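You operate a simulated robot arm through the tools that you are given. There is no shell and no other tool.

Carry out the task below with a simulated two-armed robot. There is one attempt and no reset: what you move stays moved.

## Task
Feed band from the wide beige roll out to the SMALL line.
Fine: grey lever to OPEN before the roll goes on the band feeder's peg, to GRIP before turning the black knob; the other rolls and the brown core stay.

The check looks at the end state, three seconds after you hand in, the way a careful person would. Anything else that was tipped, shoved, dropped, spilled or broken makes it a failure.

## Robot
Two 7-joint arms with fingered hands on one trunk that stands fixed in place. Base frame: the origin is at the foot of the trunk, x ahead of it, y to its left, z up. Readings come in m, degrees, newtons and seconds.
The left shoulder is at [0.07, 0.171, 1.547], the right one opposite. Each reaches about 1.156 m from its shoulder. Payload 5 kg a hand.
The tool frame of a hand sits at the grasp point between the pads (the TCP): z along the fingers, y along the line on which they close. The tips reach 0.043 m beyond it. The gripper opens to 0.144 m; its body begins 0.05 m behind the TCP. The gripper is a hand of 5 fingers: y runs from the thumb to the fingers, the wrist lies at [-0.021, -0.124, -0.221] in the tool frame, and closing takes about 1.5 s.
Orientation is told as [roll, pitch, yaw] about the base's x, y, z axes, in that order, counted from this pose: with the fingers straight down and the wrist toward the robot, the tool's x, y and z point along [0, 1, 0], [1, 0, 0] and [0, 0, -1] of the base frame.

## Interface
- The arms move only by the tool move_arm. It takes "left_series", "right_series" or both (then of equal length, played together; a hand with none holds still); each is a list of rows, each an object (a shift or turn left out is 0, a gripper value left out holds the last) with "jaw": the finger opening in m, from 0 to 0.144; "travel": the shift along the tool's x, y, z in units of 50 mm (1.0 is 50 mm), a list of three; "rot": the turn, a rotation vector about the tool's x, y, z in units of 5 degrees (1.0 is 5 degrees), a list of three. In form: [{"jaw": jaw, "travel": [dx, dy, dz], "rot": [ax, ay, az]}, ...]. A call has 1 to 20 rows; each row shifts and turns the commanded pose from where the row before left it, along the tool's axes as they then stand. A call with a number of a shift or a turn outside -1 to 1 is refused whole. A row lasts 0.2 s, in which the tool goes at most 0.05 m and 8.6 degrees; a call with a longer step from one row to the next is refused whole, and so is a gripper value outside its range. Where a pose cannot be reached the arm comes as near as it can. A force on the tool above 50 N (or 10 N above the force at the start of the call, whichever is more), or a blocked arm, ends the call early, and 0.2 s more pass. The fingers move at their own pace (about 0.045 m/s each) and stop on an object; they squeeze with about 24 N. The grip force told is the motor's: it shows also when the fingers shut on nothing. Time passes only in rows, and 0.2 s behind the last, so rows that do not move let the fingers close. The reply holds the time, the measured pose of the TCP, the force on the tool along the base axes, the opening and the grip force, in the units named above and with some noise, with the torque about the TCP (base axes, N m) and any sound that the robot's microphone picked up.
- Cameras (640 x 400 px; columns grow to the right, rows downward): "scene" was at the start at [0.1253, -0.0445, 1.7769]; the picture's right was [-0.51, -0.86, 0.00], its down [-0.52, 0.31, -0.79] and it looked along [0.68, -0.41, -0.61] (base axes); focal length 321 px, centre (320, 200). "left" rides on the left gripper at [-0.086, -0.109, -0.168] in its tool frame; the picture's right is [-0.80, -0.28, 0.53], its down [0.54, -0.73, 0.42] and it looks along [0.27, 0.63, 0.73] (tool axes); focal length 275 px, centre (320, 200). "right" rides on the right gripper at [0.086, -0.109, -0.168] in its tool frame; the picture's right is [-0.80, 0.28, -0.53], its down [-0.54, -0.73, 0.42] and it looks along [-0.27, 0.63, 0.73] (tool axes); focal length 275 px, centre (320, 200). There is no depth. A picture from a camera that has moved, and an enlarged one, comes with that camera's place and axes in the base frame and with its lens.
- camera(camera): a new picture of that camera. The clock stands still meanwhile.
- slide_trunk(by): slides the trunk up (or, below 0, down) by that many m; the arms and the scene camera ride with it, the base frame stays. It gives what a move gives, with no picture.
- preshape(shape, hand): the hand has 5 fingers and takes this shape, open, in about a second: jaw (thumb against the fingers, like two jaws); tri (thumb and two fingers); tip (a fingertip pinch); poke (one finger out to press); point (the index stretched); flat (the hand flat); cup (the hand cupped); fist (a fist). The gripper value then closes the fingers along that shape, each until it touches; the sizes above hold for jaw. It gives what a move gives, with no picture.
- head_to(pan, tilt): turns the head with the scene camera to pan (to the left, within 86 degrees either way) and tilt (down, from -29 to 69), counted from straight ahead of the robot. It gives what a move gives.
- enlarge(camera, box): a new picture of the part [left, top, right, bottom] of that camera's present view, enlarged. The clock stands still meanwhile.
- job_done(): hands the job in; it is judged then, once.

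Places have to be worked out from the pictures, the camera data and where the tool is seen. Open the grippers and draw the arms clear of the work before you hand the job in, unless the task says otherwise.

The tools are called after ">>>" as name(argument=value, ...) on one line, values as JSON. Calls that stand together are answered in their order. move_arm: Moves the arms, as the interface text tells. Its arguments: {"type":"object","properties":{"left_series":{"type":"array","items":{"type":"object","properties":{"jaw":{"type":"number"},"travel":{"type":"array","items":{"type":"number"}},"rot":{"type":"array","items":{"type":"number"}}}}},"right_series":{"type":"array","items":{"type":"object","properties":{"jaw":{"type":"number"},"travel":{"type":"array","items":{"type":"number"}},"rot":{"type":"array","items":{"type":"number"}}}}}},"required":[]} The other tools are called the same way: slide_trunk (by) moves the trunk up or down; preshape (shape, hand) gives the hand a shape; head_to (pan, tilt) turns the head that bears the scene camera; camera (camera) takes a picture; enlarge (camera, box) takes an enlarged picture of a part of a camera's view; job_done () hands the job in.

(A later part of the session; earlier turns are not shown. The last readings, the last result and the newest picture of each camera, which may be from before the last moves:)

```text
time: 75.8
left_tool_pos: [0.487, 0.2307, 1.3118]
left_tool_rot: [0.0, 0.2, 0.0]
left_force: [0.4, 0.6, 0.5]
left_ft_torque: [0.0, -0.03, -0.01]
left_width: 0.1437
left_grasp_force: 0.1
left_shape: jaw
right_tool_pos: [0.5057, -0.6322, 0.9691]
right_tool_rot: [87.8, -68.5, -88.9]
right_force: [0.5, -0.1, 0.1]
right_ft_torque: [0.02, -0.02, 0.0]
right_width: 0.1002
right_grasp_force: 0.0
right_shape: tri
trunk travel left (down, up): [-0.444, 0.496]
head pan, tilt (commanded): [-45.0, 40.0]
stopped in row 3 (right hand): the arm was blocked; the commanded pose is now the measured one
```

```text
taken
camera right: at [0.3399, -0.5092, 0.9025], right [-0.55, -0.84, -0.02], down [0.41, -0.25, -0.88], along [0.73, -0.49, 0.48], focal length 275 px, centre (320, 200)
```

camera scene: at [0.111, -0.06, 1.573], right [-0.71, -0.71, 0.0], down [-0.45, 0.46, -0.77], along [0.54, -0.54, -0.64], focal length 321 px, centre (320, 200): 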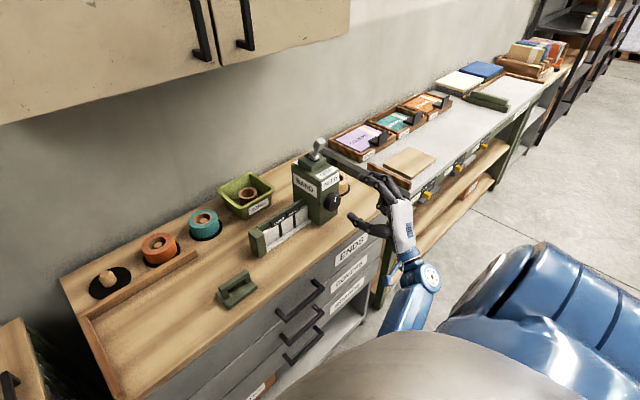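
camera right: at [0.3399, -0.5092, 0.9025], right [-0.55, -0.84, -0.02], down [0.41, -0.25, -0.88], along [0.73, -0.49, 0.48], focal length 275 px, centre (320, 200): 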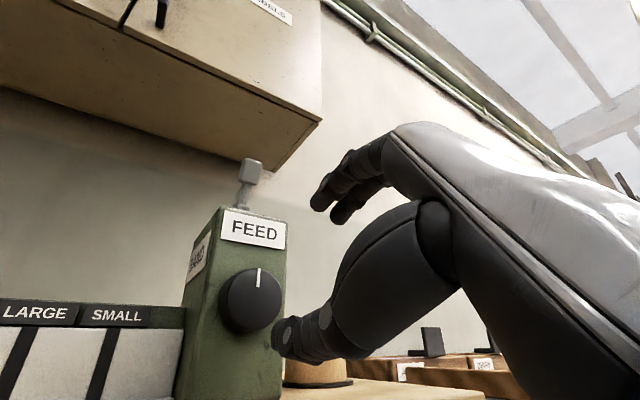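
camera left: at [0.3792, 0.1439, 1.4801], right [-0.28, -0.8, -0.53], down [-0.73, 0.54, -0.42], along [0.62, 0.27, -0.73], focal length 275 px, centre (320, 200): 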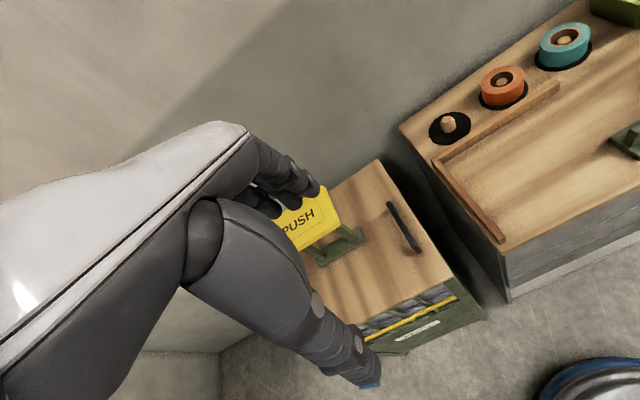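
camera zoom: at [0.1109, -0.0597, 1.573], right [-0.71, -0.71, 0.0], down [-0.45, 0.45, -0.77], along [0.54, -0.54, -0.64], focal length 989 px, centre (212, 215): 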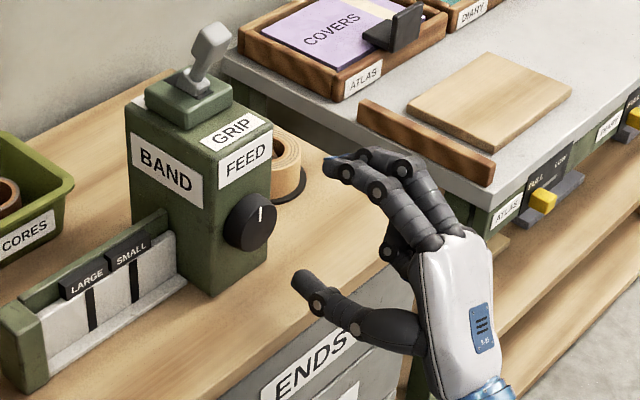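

Blocked again, and it twists my roll back — the shoulder is too high for this forward-pointing low pose. I'll back the hand off, raise it, and then lower the trunk so the forearm can lie level behind the hand.

>>> move_arm(right_series=[{"travel": [0, 0, -0.8]}, {"travel": [0, 0, -0.8]}, {"travel": [0.34, 0.86, 0]}, {"travel": [0.34, 0.86, 0]}, {"travel": [0.34, 0.86, 0]}, {"travel": [0.34, 0.86, 0]}, {"travel": [0.34, 0.86, 0]}, {"travel": [0.34, 0.86, 0]}, {}])

>>> camera(camera="scene")

```text
time: 77.8
left_tool_pos: [0.4866, 0.23, 1.3121]
left_tool_rot: [0.0, 0.3, 0.0]
left_force: [0.0, -0.3, 0.0]
left_ft_torque: [0.01, -0.01, 0.02]
left_width: 0.1439
left_grasp_force: 0.0
left_shape: jaw
right_tool_pos: [0.4318, -0.6278, 1.2466]
right_tool_rot: [87.8, -68.3, -89.0]
right_force: [0.9, -0.3, 0.5]
right_ft_torque: [-0.01, 0.0, -0.01]
right_width: 0.1004
right_grasp_force: 0.1
right_shape: tri
trunk travel left (down, up): [-0.444, 0.496]
head pan, tilt (commanded): [-45.0, 40.0]
```

```text
taken
camera scene: at [0.1114, -0.0597, 1.573], right [-0.71, -0.71, 0.0], down [-0.46, 0.45, -0.77], along [0.54, -0.54, -0.64], focal length 321 px, centre (320, 200)
```

scene: 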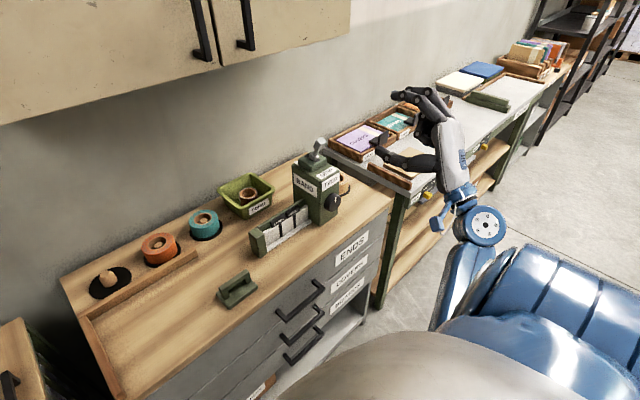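

At this height the pose is free. I test rolling the hand further about its axis here (to ~60°) before lowering the trunk.

>>> move_arm(right_series=[{"rot": [0, 0, 1]}, {"rot": [0, 0, 1]}, {"rot": [0, 0, 1]}, {"rot": [0, 0, 1]}, {"rot": [0, 0, 1]}, {"rot": [0, 0, 1]}, {"rot": [0, 0, 1]}, {"rot": [0, 0, 1]}, {}])

>>> camera(camera="scene")

```text
time: 79.8
left_tool_pos: [0.4878, 0.2286, 1.3113]
left_tool_rot: [0.0, 0.3, 0.1]
left_force: [-0.3, -0.6, -0.7]
left_ft_torque: [0.01, -0.02, -0.03]
left_width: 0.1438
left_grasp_force: 0.1
left_shape: jaw
right_tool_pos: [0.429, -0.6301, 1.2473]
right_tool_rot: [89.1, -28.3, -90.7]
right_force: [-0.1, -0.2, 1.2]
right_ft_torque: [-0.02, 0.05, 0.0]
right_width: 0.1
right_grasp_force: 0.1
right_shape: tri
trunk travel left (down, up): [-0.444, 0.496]
head pan, tilt (commanded): [-45.0, 40.0]
```

```text
taken
camera scene: at [0.1106, -0.0601, 1.573], right [-0.71, -0.71, 0.0], down [-0.45, 0.45, -0.77], along [0.54, -0.54, -0.64], focal length 321 px, centre (320, 200)
```

scene: 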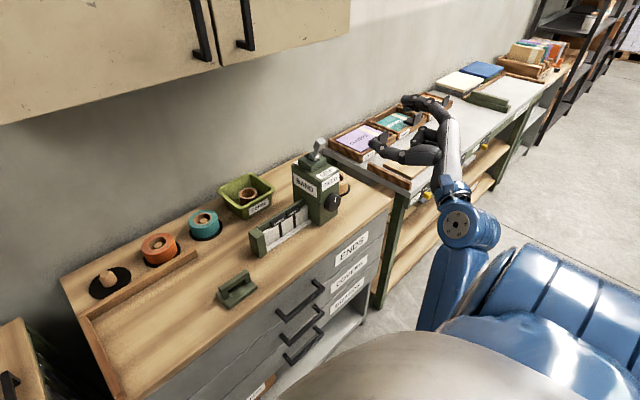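

Roll to ~62° works freely in this configuration. The left hand will stay clear of everything, so I lower the trunk by 0.3 m, which brings this hand to the knob's height.

>>> slide_trunk(by=-0.3)

>>> camera(camera="scene")

>>> camera(camera="right")

>>> camera(camera="left")

```text
time: 82.8
left_tool_pos: [0.4877, 0.2297, 1.0128]
left_tool_rot: [0.1, 0.2, 0.0]
left_force: [0.2, -0.8, -0.7]
left_ft_torque: [0.0, -0.01, 0.0]
left_width: 0.1439
left_grasp_force: 0.0
left_shape: jaw
right_tool_pos: [0.428, -0.629, 0.9462]
right_tool_rot: [89.1, -28.4, -90.5]
right_force: [0.4, 0.1, -0.5]
right_ft_torque: [0.01, 0.0, -0.02]
right_width: 0.1
right_grasp_force: 0.0
right_shape: tri
trunk travel left (down, up): [-0.144, 0.796]
head pan, tilt (commanded): [-45.0, 40.0]
```

```text
taken
camera scene: at [0.1107, -0.0599, 1.2731], right [-0.71, -0.71, 0.0], down [-0.45, 0.45, -0.77], along [0.54, -0.54, -0.64], focal length 321 px, centre (320, 200)
```

scene: 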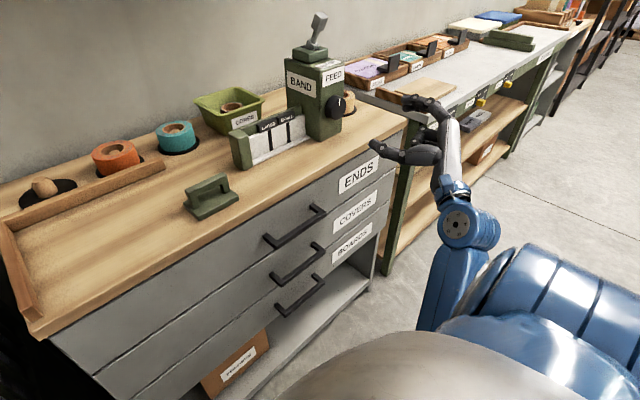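

```text
taken
camera right: at [0.2653, -0.4905, 0.974], right [-0.55, -0.62, -0.56], down [0.42, 0.37, -0.83], along [0.72, -0.69, 0.05], focal length 275 px, centre (320, 200)
```

right: 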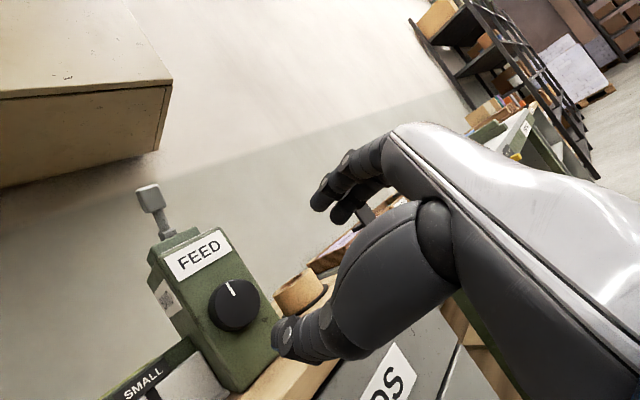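

```text
taken
camera left: at [0.3791, 0.1439, 1.1802], right [-0.28, -0.8, -0.53], down [-0.73, 0.54, -0.42], along [0.62, 0.27, -0.73], focal length 275 px, centre (320, 200)
```

left: 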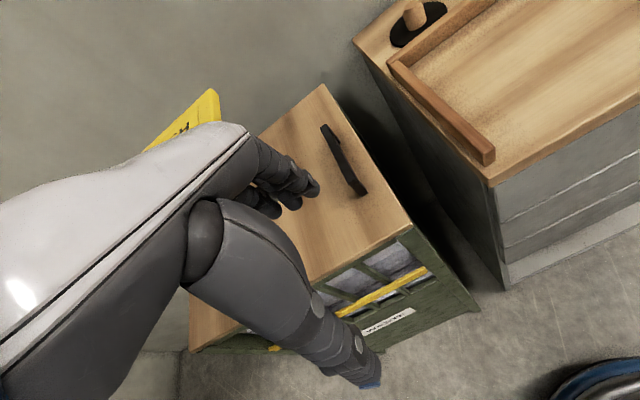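

All clear; the hand is at knob height. I align with the knob axis and approach to x≈0.51.

>>> move_arm(right_series=[{"travel": [0.13, -0.18, 0.5]}, {"travel": [0.13, -0.18, 0.5]}, {"travel": [0, 0, 0.6]}, {}])

>>> camera(camera="right")

>>> enlarge(camera="scene", box=[260, 60, 460, 210])

```text
time: 83.8
left_tool_pos: [0.4866, 0.2299, 1.0129]
left_tool_rot: [0.0, 0.2, 0.0]
left_force: [0.3, -0.1, -0.4]
left_ft_torque: [-0.03, -0.01, 0.01]
left_width: 0.1439
left_grasp_force: 0.0
left_shape: jaw
right_tool_pos: [0.5081, -0.6117, 0.9494]
right_tool_rot: [89.1, -28.4, -90.6]
right_force: [-1.1, -0.6, 0.2]
right_ft_torque: [0.01, 0.0, 0.01]
right_width: 0.1001
right_grasp_force: 0.0
right_shape: tri
trunk travel left (down, up): [-0.144, 0.796]
head pan, tilt (commanded): [-45.0, 40.0]
```

```text
taken
camera right: at [0.3439, -0.471, 0.9757], right [-0.55, -0.62, -0.56], down [0.42, 0.37, -0.83], along [0.72, -0.69, 0.05], focal length 275 px, centre (320, 200)
```

right: 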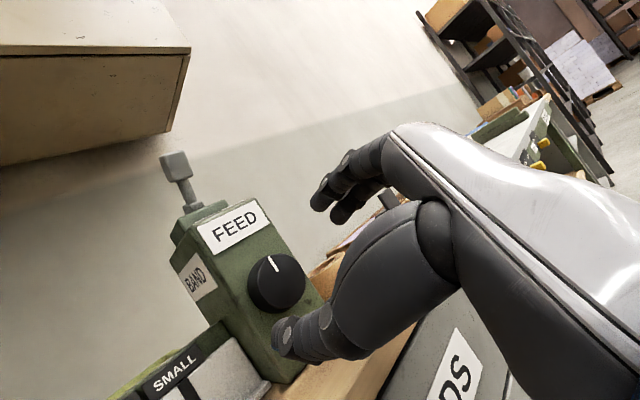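

```text
2.67 times, centred on (360, 135) of scene
camera zoom: at [0.1103, -0.0598, 1.2731], right [-0.71, -0.71, 0.0], down [-0.45, 0.45, -0.77], along [0.54, -0.54, -0.64], focal length 857 px, centre (213, 373)
```

zoom: 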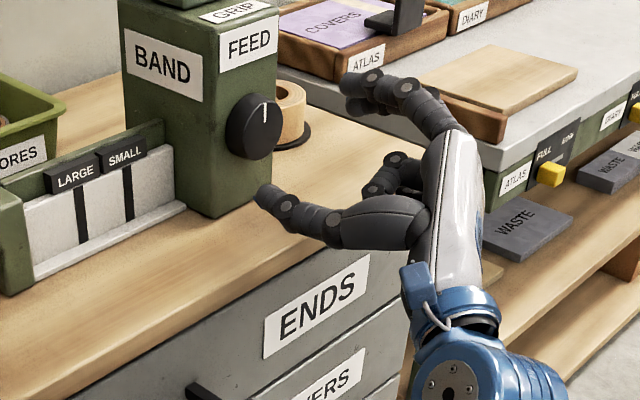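

I zoom the wrist camera on the knob to correct the lateral alignment.

>>> enlarge(camera="right", box=[220, 230, 340, 350])

>>> enlarge(camera="scene", box=[310, 80, 390, 150])

```text
3.33 times, centred on (280, 290) of right
camera zoom: at [0.3439, -0.471, 0.9757], right [-0.55, -0.62, -0.56], down [0.42, 0.37, -0.83], along [0.72, -0.69, 0.05], focal length 918 px, centre (453, -100)
```

zoom: 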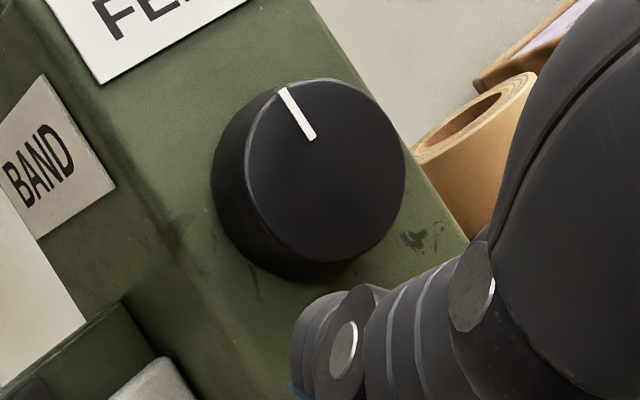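

```text
5.71 times, centred on (350, 115) of scene
camera zoom: at [0.1103, -0.0598, 1.2731], right [-0.71, -0.71, 0.0], down [-0.45, 0.45, -0.77], along [0.54, -0.54, -0.64], focal length 1837 px, centre (149, 686)
```

zoom: 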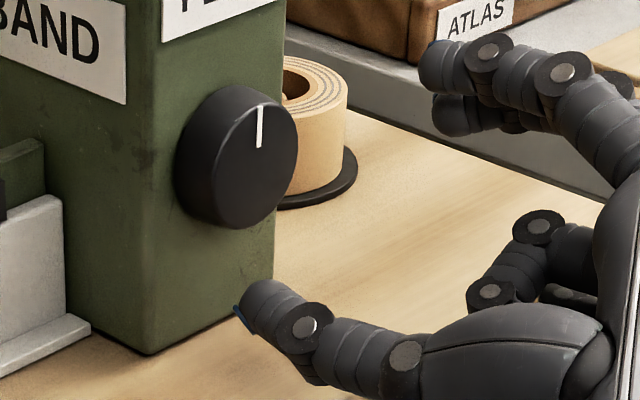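

The knob axis is at about (y −0.604, z 0.945). I correct 8 mm sideways and move forward so the fingertips straddle the knob (tips stopping just short of the box face).

>>> move_arm(right_series=[{"travel": [-0.01, -0.17, 0.3]}, {"travel": [0, 0, 0.4]}, {"travel": [0, 0, 0.35]}, {"travel": [0, 0, 0.2]}, {}])

>>> camera(camera="right")

>>> enlarge(camera="scene", box=[290, 70, 430, 180])

```text
time: 85.0
left_tool_pos: [0.4885, 0.2307, 1.0124]
left_tool_rot: [0.0, 0.2, 0.1]
left_force: [0.6, 0.1, -0.2]
left_ft_torque: [-0.02, 0.0, 0.0]
left_width: 0.1437
left_grasp_force: 0.1
left_shape: jaw
right_tool_pos: [0.5709, -0.6039, 0.9438]
right_tool_rot: [89.1, -28.4, -90.5]
right_force: [0.5, 0.7, 0.8]
right_ft_torque: [0.0, -0.02, -0.03]
right_width: 0.1002
right_grasp_force: 0.2
right_shape: tri
trunk travel left (down, up): [-0.144, 0.796]
head pan, tilt (commanded): [-45.0, 40.0]
```

```text
taken
camera right: at [0.4078, -0.4642, 0.9706], right [-0.55, -0.62, -0.56], down [0.42, 0.37, -0.83], along [0.72, -0.69, 0.05], focal length 275 px, centre (320, 200)
```

right: 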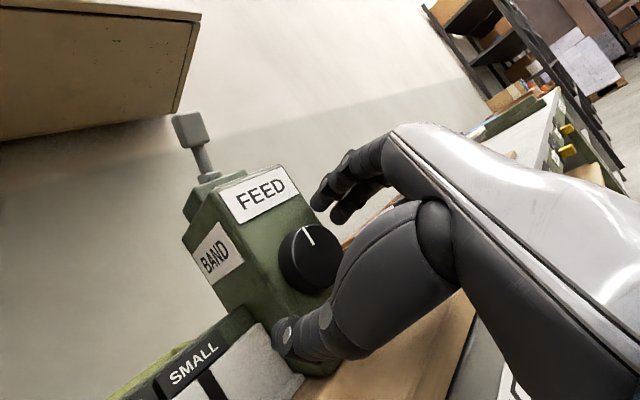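

```text
3.64 times, centred on (360, 125) of scene
camera zoom: at [0.1108, -0.0598, 1.273], right [-0.71, -0.71, 0.0], down [-0.45, 0.45, -0.77], along [0.54, -0.54, -0.64], focal length 1169 px, centre (174, 473)
```

zoom: 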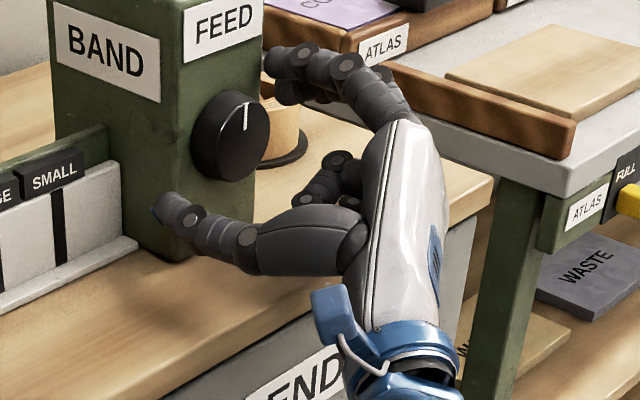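

Thumb and fingers are symmetric about the knob. I close on it.

>>> move_arm(right_series=[{"jaw": 0.03}, {}, {}, {}, {}, {}, {}])

>>> camera(camera="right")

>>> enlarge(camera="scene", box=[290, 70, 430, 180])

```text
time: 86.6
left_tool_pos: [0.4868, 0.2296, 1.0131]
left_tool_rot: [-0.1, 0.1, 0.2]
left_force: [-0.4, 0.4, 0.7]
left_ft_torque: [0.0, 0.02, -0.01]
left_width: 0.1439
left_grasp_force: 0.0
left_shape: jaw
right_tool_pos: [0.5715, -0.6042, 0.9443]
right_tool_rot: [89.2, -28.5, -90.6]
right_force: [-6.2, -5.7, 0.8]
right_ft_torque: [-0.04, -0.05, -0.15]
right_width: 0.0511
right_grasp_force: 23.8
right_shape: tri
trunk travel left (down, up): [-0.144, 0.796]
head pan, tilt (commanded): [-45.0, 40.0]
```

```text
taken
camera right: at [0.4069, -0.4648, 0.9707], right [-0.55, -0.62, -0.56], down [0.42, 0.37, -0.83], along [0.72, -0.69, 0.05], focal length 275 px, centre (320, 200)
```

right: 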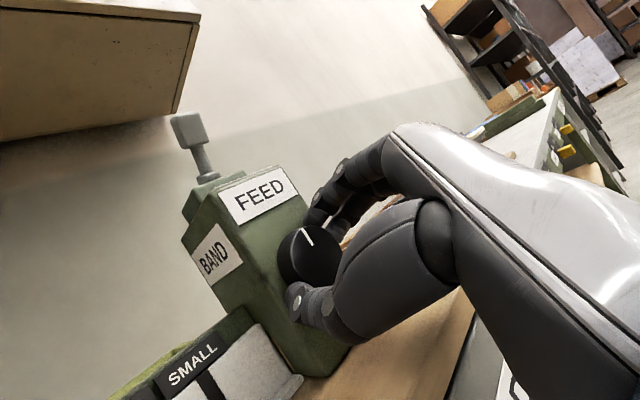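

```text
3.64 times, centred on (360, 125) of scene
camera zoom: at [0.11, -0.0603, 1.2731], right [-0.71, -0.71, 0.0], down [-0.45, 0.45, -0.77], along [0.54, -0.54, -0.64], focal length 1169 px, centre (174, 473)
```

zoom: 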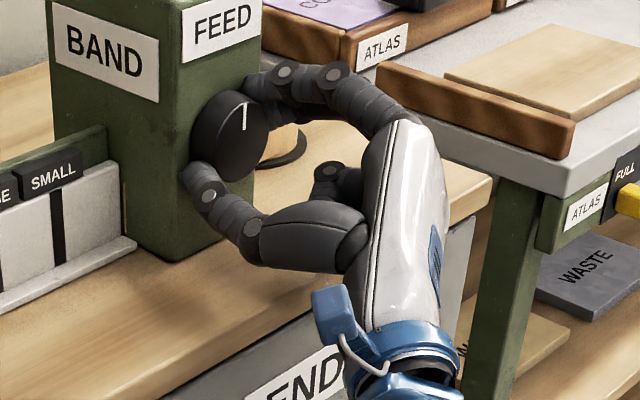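

Good grip on the knob (0.051 m). I turn it clockwise (as seen from me) by a test 15° and look for band emerging.

>>> move_arm(right_series=[{"rot": [0, 0, 0.8]}, {"rot": [0, 0, 0.8]}, {"rot": [0, 0, 0.8]}, {"rot": [0, 0, 0.6]}, {}])

>>> enlarge(camera="scene", box=[220, 60, 400, 190])

>>> camera(camera="right")

```text
time: 87.8
left_tool_pos: [0.4875, 0.2303, 1.0127]
left_tool_rot: [-0.1, 0.2, 0.1]
left_force: [0.0, -0.2, -0.2]
left_ft_torque: [0.0, 0.0, 0.0]
left_width: 0.144
left_grasp_force: 0.1
left_shape: jaw
right_tool_pos: [0.5708, -0.6065, 0.9464]
right_tool_rot: [89.0, -14.2, -90.9]
right_force: [-9.7, 7.1, -8.4]
right_ft_torque: [0.0, 0.41, 0.79]
right_width: 0.0501
right_grasp_force: 23.3
right_shape: tri
trunk travel left (down, up): [-0.144, 0.796]
head pan, tilt (commanded): [-45.0, 40.0]
```

```text
3.08 times, centred on (310, 125) of scene
camera zoom: at [0.1104, -0.0596, 1.2729], right [-0.71, -0.71, 0.0], down [-0.45, 0.45, -0.77], along [0.54, -0.54, -0.64], focal length 989 px, centre (351, 431)
```

zoom: 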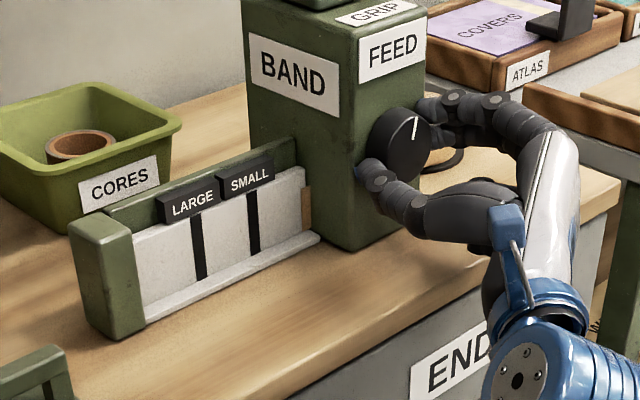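

```text
taken
camera right: at [0.4075, -0.4766, 1.0071], right [-0.56, -0.46, -0.69], down [0.42, 0.56, -0.71], along [0.72, -0.69, -0.12], focal length 275 px, centre (320, 200)
```

right: 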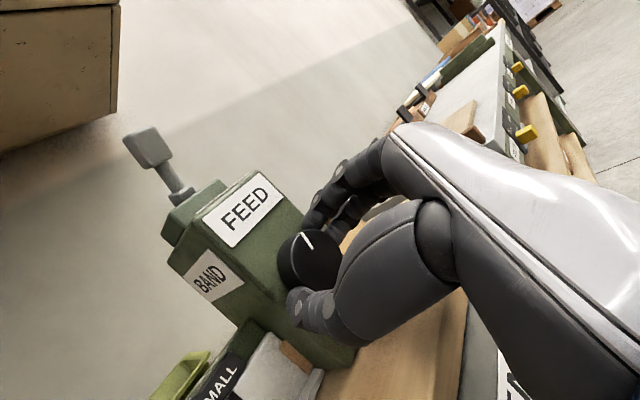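

Band is emerging at the exit — clockwise is the feed direction. I zoom in to calibrate how far it has come.

>>> enlarge(camera="scene", box=[250, 95, 350, 165])

```text
5.71 times, centred on (300, 130) of scene
camera zoom: at [0.1104, -0.0596, 1.2729], right [-0.71, -0.71, 0.0], down [-0.45, 0.45, -0.77], along [0.54, -0.54, -0.64], focal length 1837 px, centre (434, 600)
```

zoom: 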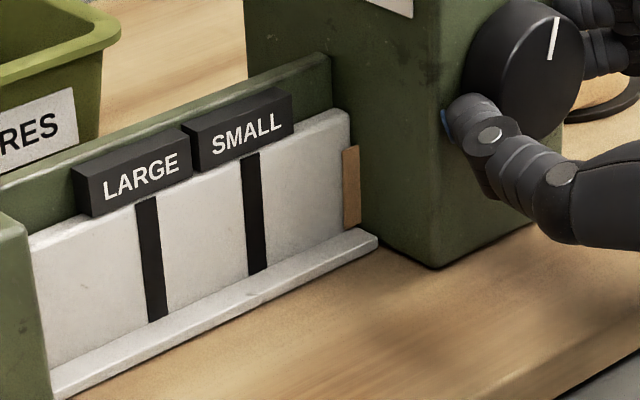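

The band edge has moved ~18 px of the ~106 px (exit to the SMALL line's centre). I continue 20° and re-measure.

>>> move_arm(right_series=[{"rot": [0, 0, 0.8]}, {"rot": [0, 0, 0.8]}, {"rot": [0, 0, 0.8]}, {"rot": [0, 0, 0.8]}, {"rot": [0, 0, 0.8]}, {}])

>>> enlarge(camera="scene", box=[250, 95, 350, 165])

```text
time: 89.2
left_tool_pos: [0.4888, 0.2311, 1.0113]
left_tool_rot: [0.0, 0.2, 0.1]
left_force: [-1.0, 1.0, 0.0]
left_ft_torque: [0.03, -0.03, -0.01]
left_width: 0.1438
left_grasp_force: 0.0
left_shape: jaw
right_tool_pos: [0.5691, -0.6108, 0.9508]
right_tool_rot: [88.9, 5.2, -91.9]
right_force: [2.0, 15.7, -14.3]
right_ft_torque: [0.01, 0.42, 0.68]
right_width: 0.0488
right_grasp_force: 24.0
right_shape: tri
trunk travel left (down, up): [-0.144, 0.796]
head pan, tilt (commanded): [-45.0, 40.0]
```

```text
5.71 times, centred on (300, 130) of scene
camera zoom: at [0.1122, -0.0593, 1.2729], right [-0.71, -0.71, 0.0], down [-0.46, 0.45, -0.77], along [0.54, -0.54, -0.64], focal length 1837 px, centre (434, 600)
```

zoom: 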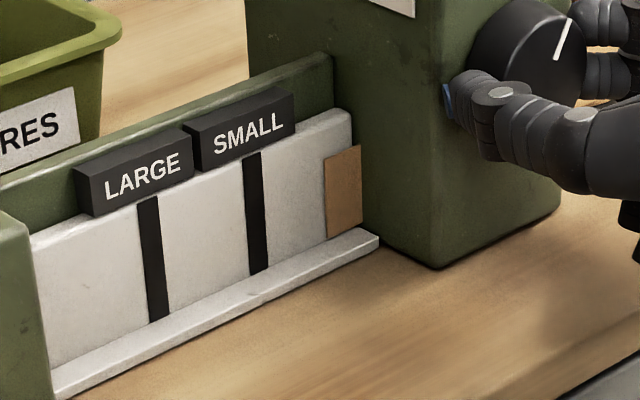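

The band edge advanced to ~x=325 px (target ≈254). Side load on the fingers is building up, so I continue turning with a small corrective shift.

>>> move_arm(right_series=[{"rot": [0, 0, 0.8], "travel": [-0.04, -0.04, 0]}, {"rot": [0, 0, 0.8], "travel": [-0.04, -0.04, 0]}, {"rot": [0, 0, 0.8], "travel": [-0.04, -0.04, 0]}, {"rot": [0, 0, 0.8]}, {"rot": [0, 0, 0.8]}, {}])

>>> enlarge(camera="scene", box=[250, 95, 350, 165])

>>> enlarge(camera="scene", box=[290, 70, 430, 180])

```text
time: 90.6
left_tool_pos: [0.4871, 0.2301, 1.0116]
left_tool_rot: [0.1, 0.2, 0.0]
left_force: [-0.5, 0.1, -0.1]
left_ft_torque: [-0.02, 0.0, -0.03]
left_width: 0.1439
left_grasp_force: 0.0
left_shape: jaw
right_tool_pos: [0.567, -0.6044, 0.9458]
right_tool_rot: [89.3, 25.8, -92.1]
right_force: [7.1, -9.3, 5.5]
right_ft_torque: [-0.03, -0.08, -0.45]
right_width: 0.0474
right_grasp_force: 24.1
right_shape: tri
trunk travel left (down, up): [-0.144, 0.796]
head pan, tilt (commanded): [-45.0, 40.0]
```

```text
5.71 times, centred on (300, 130) of scene
camera zoom: at [0.1109, -0.0606, 1.273], right [-0.71, -0.71, 0.0], down [-0.45, 0.46, -0.77], along [0.54, -0.54, -0.64], focal length 1837 px, centre (434, 600)
```

zoom: 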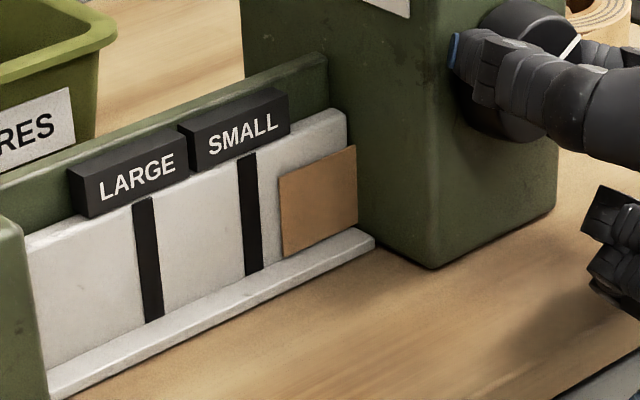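

```text
3.64 times, centred on (360, 125) of scene
camera zoom: at [0.1109, -0.0606, 1.273], right [-0.71, -0.71, 0.0], down [-0.45, 0.46, -0.77], along [0.54, -0.54, -0.64], focal length 1169 px, centre (174, 473)
```

zoom: 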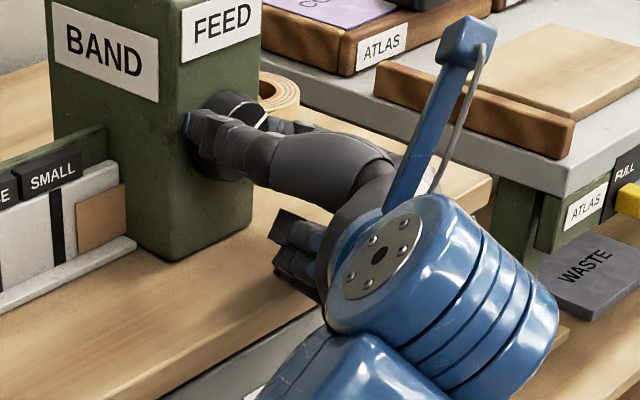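

The band edge is now at ≈281 px; the SMALL line's centre is ≈250. I continue with small 4° steps, checking each time.

>>> move_arm(right_series=[{"rot": [0, 0, 0.5]}, {"rot": [0, 0, 0.5]}, {}])

>>> enlarge(camera="scene", box=[270, 100, 340, 155])

```text
time: 91.4
left_tool_pos: [0.486, 0.2284, 1.0134]
left_tool_rot: [0.1, 0.1, 0.1]
left_force: [0.2, -0.1, 0.4]
left_ft_torque: [-0.05, 0.01, 0.02]
left_width: 0.144
left_grasp_force: 0.2
left_shape: jaw
right_tool_pos: [0.5692, -0.6016, 0.9413]
right_tool_rot: [89.4, 31.5, -91.8]
right_force: [-6.3, -16.1, 15.2]
right_ft_torque: [-0.07, -0.31, -0.81]
right_width: 0.0481
right_grasp_force: 23.7
right_shape: tri
trunk travel left (down, up): [-0.144, 0.796]
head pan, tilt (commanded): [-45.0, 40.0]
```

```text
7.27 times, centred on (305, 128) of scene
camera zoom: at [0.1093, -0.0607, 1.2732], right [-0.71, -0.71, 0.0], down [-0.45, 0.46, -0.77], along [0.54, -0.54, -0.64], focal length 2338 px, centre (429, 727)
```

zoom: 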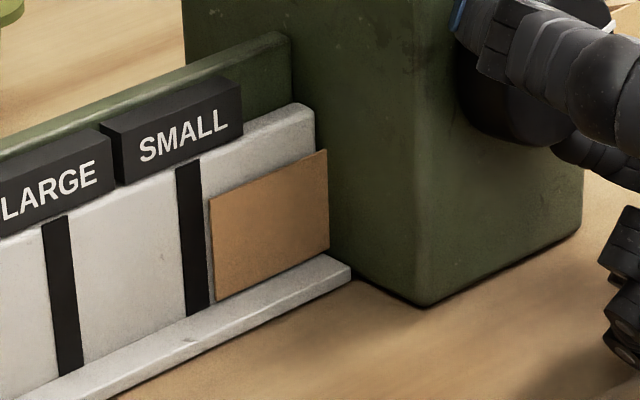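

Almost there: the band edge is ~18 px (at this zoom) short of the line centre, ~3.7 px per degree. I turn 3° more while easing the side load.

>>> move_arm(right_series=[{"rot": [0, 0, 0.3], "travel": [0.04, 0.01, 0]}, {"rot": [0, 0, 0.3], "travel": [0.04, 0.01, 0]}, {}])

>>> enlarge(camera="scene", box=[270, 100, 340, 155])

```text
time: 92.2
left_tool_pos: [0.4854, 0.2295, 1.0132]
left_tool_rot: [0.1, 0.1, 0.1]
left_force: [-0.2, 0.1, -0.2]
left_ft_torque: [-0.01, 0.01, -0.01]
left_width: 0.1439
left_grasp_force: 0.0
left_shape: jaw
right_tool_pos: [0.5692, -0.6008, 0.9432]
right_tool_rot: [89.3, 34.8, -91.4]
right_force: [-25.2, -16.6, 9.6]
right_ft_torque: [-0.05, -0.15, -0.98]
right_width: 0.0503
right_grasp_force: 24.0
right_shape: tri
trunk travel left (down, up): [-0.144, 0.796]
head pan, tilt (commanded): [-45.0, 40.0]
```

```text
7.27 times, centred on (305, 128) of scene
camera zoom: at [0.1074, -0.061, 1.2732], right [-0.71, -0.71, 0.0], down [-0.45, 0.46, -0.77], along [0.54, -0.54, -0.64], focal length 2338 px, centre (429, 727)
```

zoom: 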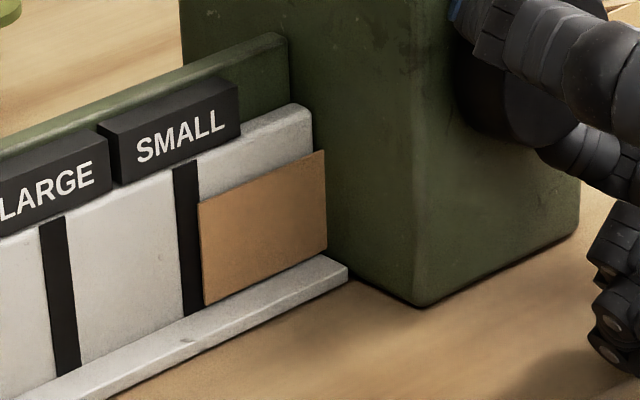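

The band's edge now touches the line's near side; ~12 px (≈3°) remain to its centre. I ease back 2–3 mm axially to reduce load and turn the last bit.

>>> move_arm(right_series=[{"rot": [0, 0, 0.3], "travel": [0, 0, -0.05]}, {"rot": [0, 0, 0.25]}, {}])

>>> enlarge(camera="scene", box=[270, 100, 340, 155])

```text
time: 93.0
left_tool_pos: [0.4858, 0.2301, 1.0141]
left_tool_rot: [0.1, 0.0, 0.1]
left_force: [0.1, 0.5, -0.5]
left_ft_torque: [0.01, 0.0, 0.01]
left_width: 0.144
left_grasp_force: 0.0
left_shape: jaw
right_tool_pos: [0.5704, -0.5999, 0.9429]
right_tool_rot: [89.1, 37.4, -91.6]
right_force: [-11.6, -15.0, 10.7]
right_ft_torque: [-0.05, -0.18, -0.76]
right_width: 0.0506
right_grasp_force: 23.9
right_shape: tri
trunk travel left (down, up): [-0.144, 0.796]
head pan, tilt (commanded): [-45.0, 40.0]
```

```text
7.27 times, centred on (305, 128) of scene
camera zoom: at [0.1091, -0.0606, 1.2732], right [-0.71, -0.71, 0.0], down [-0.45, 0.45, -0.77], along [0.54, -0.54, -0.64], focal length 2338 px, centre (429, 727)
```

zoom: 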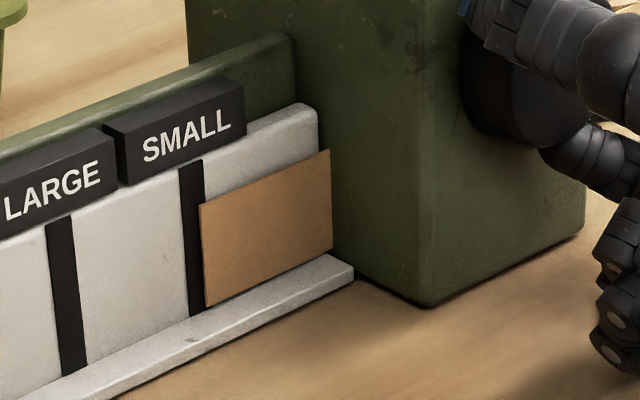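

From the scene camera the band edge sits within the SMALL line, but that view is oblique. I check with the wrist camera, which now looks nearly straight at the track.

>>> camera(camera="right")

>>> enlarge(camera="right", box=[140, 250, 340, 400])

```text
taken
camera right: at [0.4049, -0.5629, 1.079], right [-0.54, 0.27, -0.8], down [0.44, 0.9, 0.0], along [0.72, -0.35, -0.6], focal length 275 px, centre (320, 200)
```

right: 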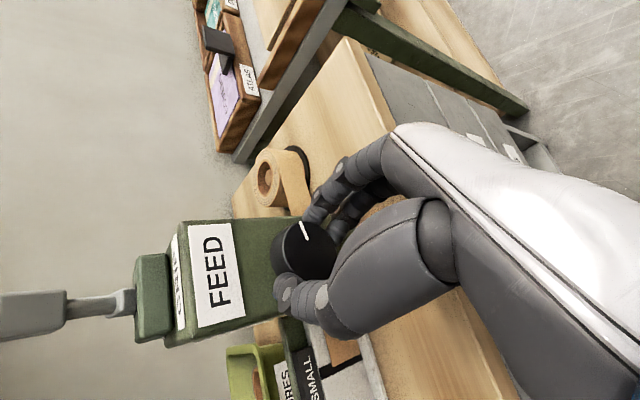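

```text
2.67 times, centred on (240, 325) of right
camera zoom: at [0.4049, -0.5629, 1.079], right [-0.54, 0.27, -0.8], down [0.44, 0.9, 0.0], along [0.72, -0.35, -0.6], focal length 734 px, centre (533, -133)
```

zoom: 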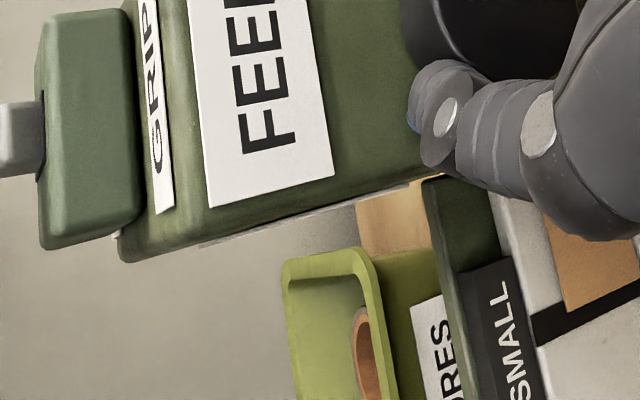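

I enlarge that area more to see exactly how far the band edge covers the SMALL line.

>>> enlarge(camera="right", box=[320, 330, 400, 400])

>>> enlarge(camera="scene", box=[285, 115, 325, 150])

```text
5.71 times, centred on (360, 365) of right
camera zoom: at [0.4049, -0.5629, 1.079], right [-0.54, 0.27, -0.8], down [0.44, 0.9, 0.0], along [0.72, -0.35, -0.6], focal length 1573 px, centre (91, -743)
```

zoom: 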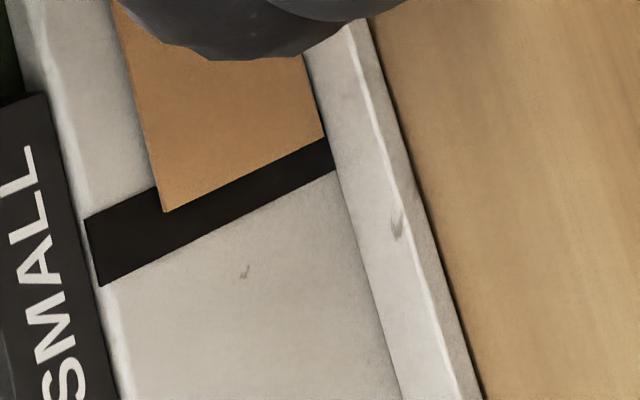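

```text
11.43 times, centred on (305, 132) of scene
camera zoom: at [0.1091, -0.0606, 1.2732], right [-0.71, -0.71, 0.0], down [-0.45, 0.45, -0.77], along [0.54, -0.54, -0.64], focal length 3673 px, centre (491, 971)
```

zoom: 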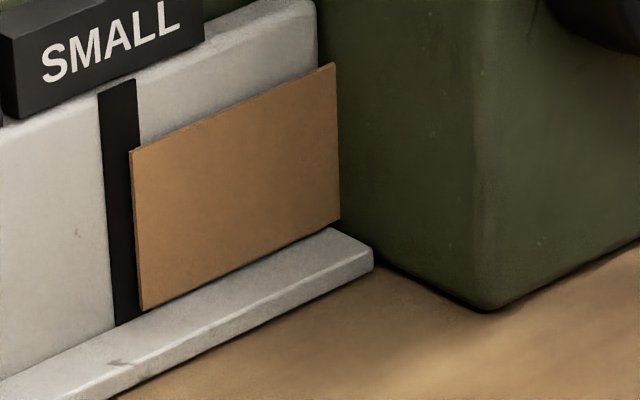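

The nearly frontal wrist view shows the band edge ~40% into the SMALL line's width — on the line. Before releasing I relax the side loads (force ≈17 N along the tool x) so the knob won't jump.

>>> move_arm(right_series=[{"travel": [0.04, 0.01, -0.02]}, {"travel": [0.04, 0.01, -0.02]}, {}])

>>> enlarge(camera="scene", box=[285, 115, 325, 150])

>>> enlarge(camera="right", box=[320, 330, 400, 400])

```text
time: 93.8
left_tool_pos: [0.487, 0.2289, 1.0111]
left_tool_rot: [0.0, 0.1, 0.2]
left_force: [0.3, -0.1, -1.0]
left_ft_torque: [0.02, 0.03, 0.04]
left_width: 0.1437
left_grasp_force: 0.1
left_shape: jaw
right_tool_pos: [0.568, -0.6023, 0.9435]
right_tool_rot: [89.0, 37.4, -91.5]
right_force: [-3.2, -6.2, 3.7]
right_ft_torque: [0.06, -0.05, -0.36]
right_width: 0.0498
right_grasp_force: 24.4
right_shape: tri
trunk travel left (down, up): [-0.144, 0.796]
head pan, tilt (commanded): [-45.0, 40.0]
```

```text
11.43 times, centred on (305, 132) of scene
camera zoom: at [0.1105, -0.06, 1.273], right [-0.71, -0.71, 0.0], down [-0.45, 0.45, -0.77], along [0.54, -0.54, -0.64], focal length 3673 px, centre (491, 971)
```

zoom: 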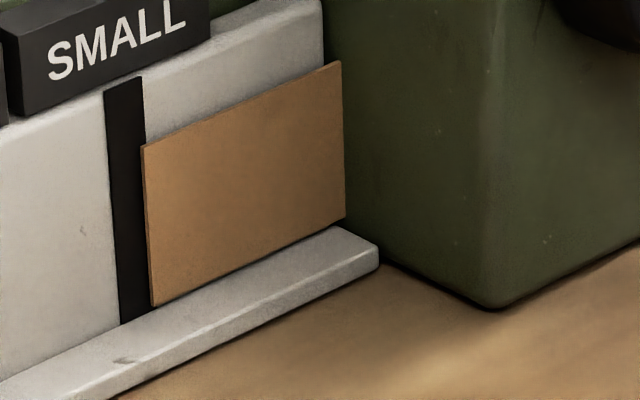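

```text
5.71 times, centred on (360, 365) of right
camera zoom: at [0.4046, -0.5649, 1.0806], right [-0.54, 0.27, -0.8], down [0.44, 0.9, 0.0], along [0.72, -0.35, -0.6], focal length 1573 px, centre (91, -743)
```

zoom: 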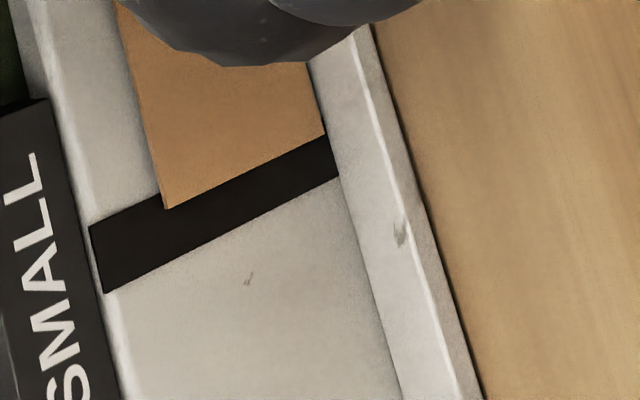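

Relaxing let the band slip back ~2 mm (edge ~22% into the line). I add a further ~2° turn with a slight simultaneous easing.

>>> move_arm(right_series=[{"rot": [0, 0, 0.25], "travel": [0.02, 0, -0.02]}, {"rot": [0, 0, 0.2], "travel": [0.02, 0, 0]}, {}])

>>> enlarge(camera="right", box=[320, 330, 400, 400])

>>> enlarge(camera="scene", box=[285, 115, 325, 150])

```text
time: 94.6
left_tool_pos: [0.4874, 0.2304, 1.0111]
left_tool_rot: [0.0, 0.3, 0.2]
left_force: [0.0, -1.7, 0.4]
left_ft_torque: [0.02, -0.02, 0.04]
left_width: 0.1437
left_grasp_force: 0.1
left_shape: jaw
right_tool_pos: [0.5671, -0.6021, 0.9446]
right_tool_rot: [89.0, 39.6, -91.5]
right_force: [3.0, -1.3, 0.9]
right_ft_torque: [0.01, 0.05, -0.15]
right_width: 0.0491
right_grasp_force: 24.5
right_shape: tri
trunk travel left (down, up): [-0.144, 0.796]
head pan, tilt (commanded): [-45.0, 40.0]
```

```text
5.71 times, centred on (360, 365) of right
camera zoom: at [0.4042, -0.5717, 1.0832], right [-0.54, 0.3, -0.79], down [0.44, 0.9, 0.04], along [0.72, -0.32, -0.62], focal length 1573 px, centre (91, -743)
```

zoom: 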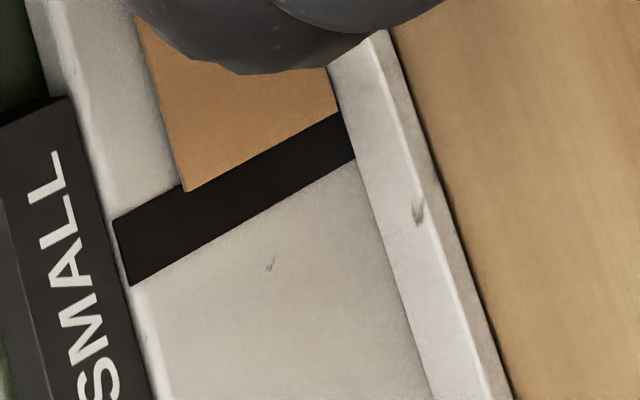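

```text
11.43 times, centred on (305, 132) of scene
camera zoom: at [0.1113, -0.06, 1.2729], right [-0.71, -0.71, 0.0], down [-0.46, 0.45, -0.77], along [0.54, -0.54, -0.64], focal length 3673 px, centre (491, 971)
```

zoom: 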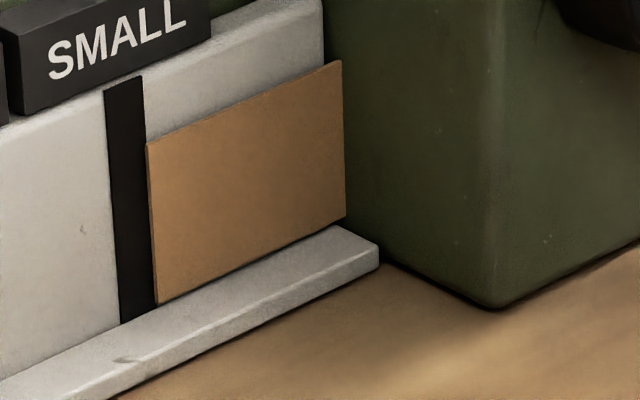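

Shifting the hand also turns the knob slightly; now loads are near zero and the band edge is at the near side of the line. I turn a pure 3.5° with no shift.

>>> move_arm(right_series=[{"rot": [0, 0, 0.35]}, {"rot": [0, 0, 0.35]}, {}])

>>> enlarge(camera="right", box=[320, 330, 400, 400])

>>> enlarge(camera="scene", box=[285, 115, 325, 150])

```text
time: 95.4
left_tool_pos: [0.488, 0.2296, 1.0122]
left_tool_rot: [0.1, 0.2, 0.1]
left_force: [-0.8, 0.8, 0.5]
left_ft_torque: [-0.01, -0.01, 0.01]
left_width: 0.1439
left_grasp_force: 0.0
left_shape: jaw
right_tool_pos: [0.5679, -0.6032, 0.9451]
right_tool_rot: [88.8, 43.1, -91.7]
right_force: [5.6, -2.0, 1.0]
right_ft_torque: [0.01, -0.01, -0.1]
right_width: 0.0486
right_grasp_force: 24.5
right_shape: tri
trunk travel left (down, up): [-0.144, 0.796]
head pan, tilt (commanded): [-45.0, 40.0]
```

```text
5.71 times, centred on (360, 365) of right
camera zoom: at [0.4039, -0.5803, 1.0852], right [-0.54, 0.35, -0.77], down [0.44, 0.89, 0.09], along [0.72, -0.29, -0.63], focal length 1573 px, centre (91, -743)
```

zoom: 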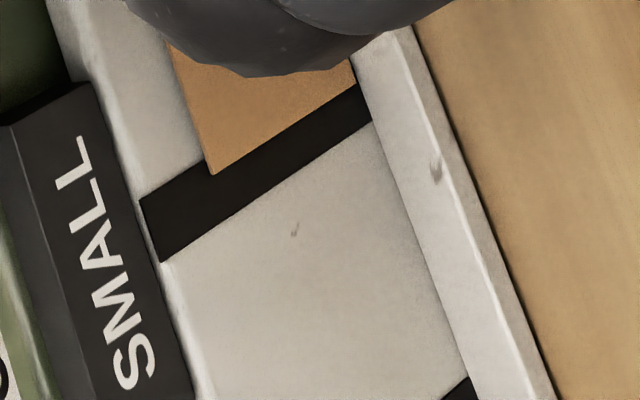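

```text
11.43 times, centred on (305, 132) of scene
camera zoom: at [0.1115, -0.06, 1.273], right [-0.71, -0.71, 0.0], down [-0.46, 0.45, -0.77], along [0.54, -0.54, -0.64], focal length 3673 px, centre (491, 971)
```

zoom: 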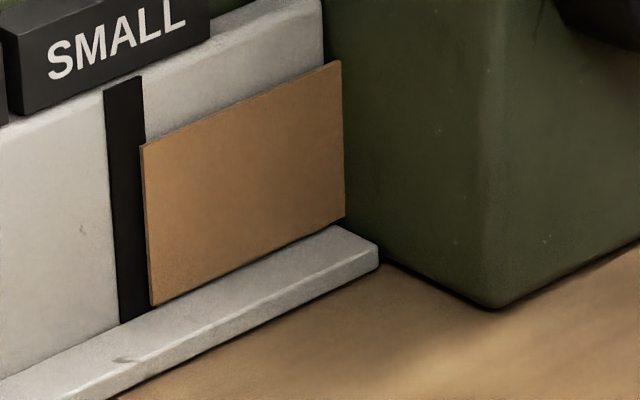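

Loads stay low and the edge is ~27% into the line. I turn 4.5° more.

>>> move_arm(right_series=[{"rot": [0, 0, 0.45]}, {"rot": [0, 0, 0.45]}, {}])

>>> enlarge(camera="right", box=[320, 310, 400, 380])

>>> enlarge(camera="scene", box=[285, 115, 325, 150])

```text
time: 96.2
left_tool_pos: [0.4882, 0.2298, 1.0117]
left_tool_rot: [0.0, 0.2, 0.0]
left_force: [0.6, 0.4, 0.3]
left_ft_torque: [-0.01, 0.01, 0.02]
left_width: 0.1441
left_grasp_force: 0.1
left_shape: jaw
right_tool_pos: [0.5679, -0.6033, 0.9449]
right_tool_rot: [88.8, 47.7, -91.8]
right_force: [8.3, -4.0, 3.6]
right_ft_torque: [-0.03, -0.08, -0.09]
right_width: 0.0484
right_grasp_force: 24.1
right_shape: tri
trunk travel left (down, up): [-0.144, 0.796]
head pan, tilt (commanded): [-45.0, 40.0]
```

```text
5.71 times, centred on (360, 345) of right
camera zoom: at [0.4034, -0.591, 1.0863], right [-0.54, 0.41, -0.74], down [0.44, 0.88, 0.16], along [0.72, -0.24, -0.65], focal length 1573 px, centre (91, -629)
```

zoom: 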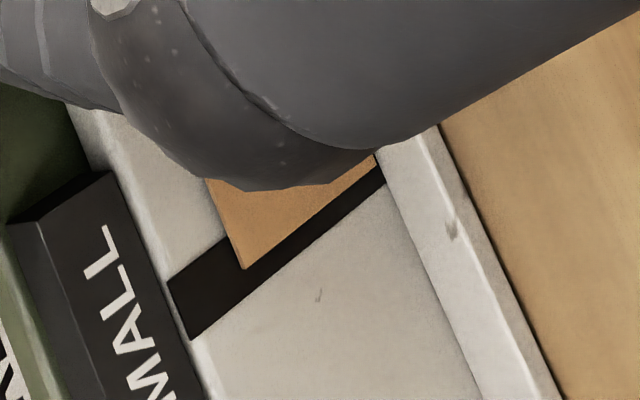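

```text
11.43 times, centred on (305, 132) of scene
camera zoom: at [0.1117, -0.06, 1.273], right [-0.71, -0.71, 0.0], down [-0.46, 0.45, -0.77], along [0.54, -0.54, -0.64], focal length 3673 px, centre (491, 971)
```

zoom: 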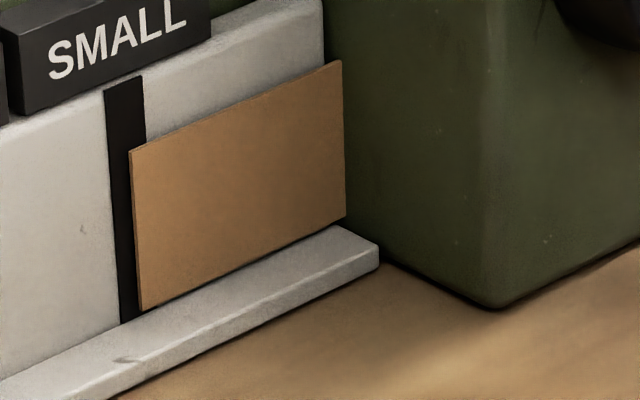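

The band edge is now at the middle of the SMALL line (≈45–60% from the two views), loads are light. I release the knob by opening the fingers.

>>> move_arm(right_series=[{"jaw": 0.1}, {}, {}, {}, {}])

>>> enlarge(camera="scene", box=[285, 115, 325, 150])

>>> camera(camera="right")

>>> enlarge(camera="scene", box=[290, 70, 430, 180])

```text
time: 97.4
left_tool_pos: [0.4878, 0.2294, 1.0111]
left_tool_rot: [0.0, 0.2, 0.0]
left_force: [-0.5, 0.7, 0.1]
left_ft_torque: [-0.02, 0.03, -0.01]
left_width: 0.1437
left_grasp_force: 0.1
left_shape: jaw
right_tool_pos: [0.5666, -0.6032, 0.9449]
right_tool_rot: [88.8, 47.7, -91.7]
right_force: [0.1, 0.3, -0.5]
right_ft_torque: [0.0, 0.02, -0.02]
right_width: 0.0995
right_grasp_force: 0.1
right_shape: tri
trunk travel left (down, up): [-0.144, 0.796]
head pan, tilt (commanded): [-45.0, 40.0]
```

```text
11.43 times, centred on (305, 132) of scene
camera zoom: at [0.1109, -0.0598, 1.273], right [-0.71, -0.71, 0.0], down [-0.45, 0.45, -0.77], along [0.54, -0.54, -0.64], focal length 3673 px, centre (491, 971)
```

zoom: 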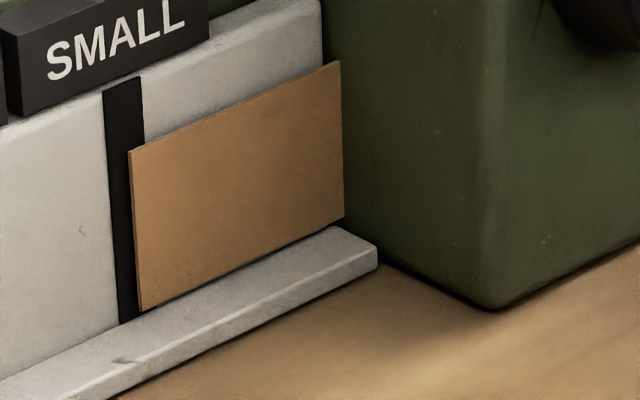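

```text
taken
camera right: at [0.4027, -0.5908, 1.0864], right [-0.54, 0.41, -0.74], down [0.44, 0.88, 0.16], along [0.72, -0.24, -0.65], focal length 275 px, centre (320, 200)
```

right: 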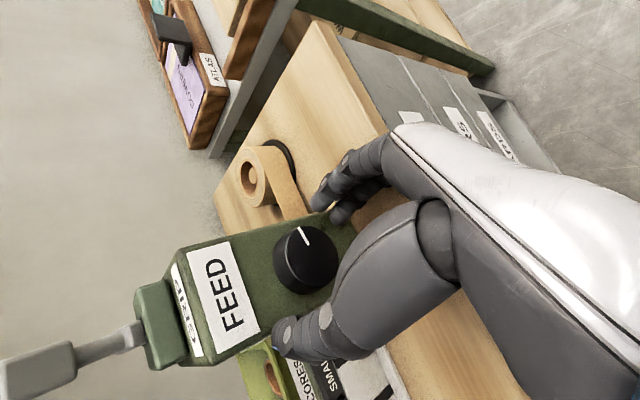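

```text
3.64 times, centred on (360, 125) of scene
camera zoom: at [0.1109, -0.0598, 1.273], right [-0.71, -0.71, 0.0], down [-0.45, 0.45, -0.77], along [0.54, -0.54, -0.64], focal length 1169 px, centre (174, 473)
```

zoom: 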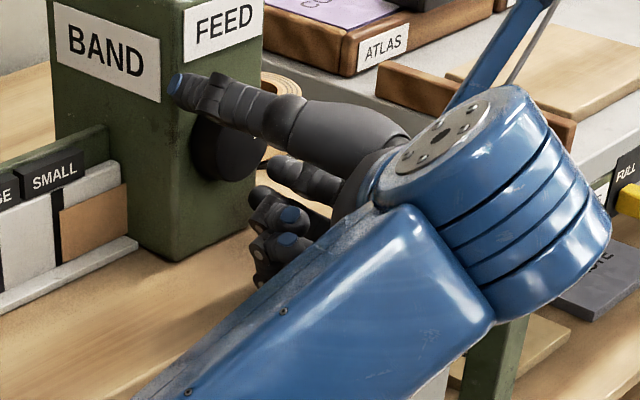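

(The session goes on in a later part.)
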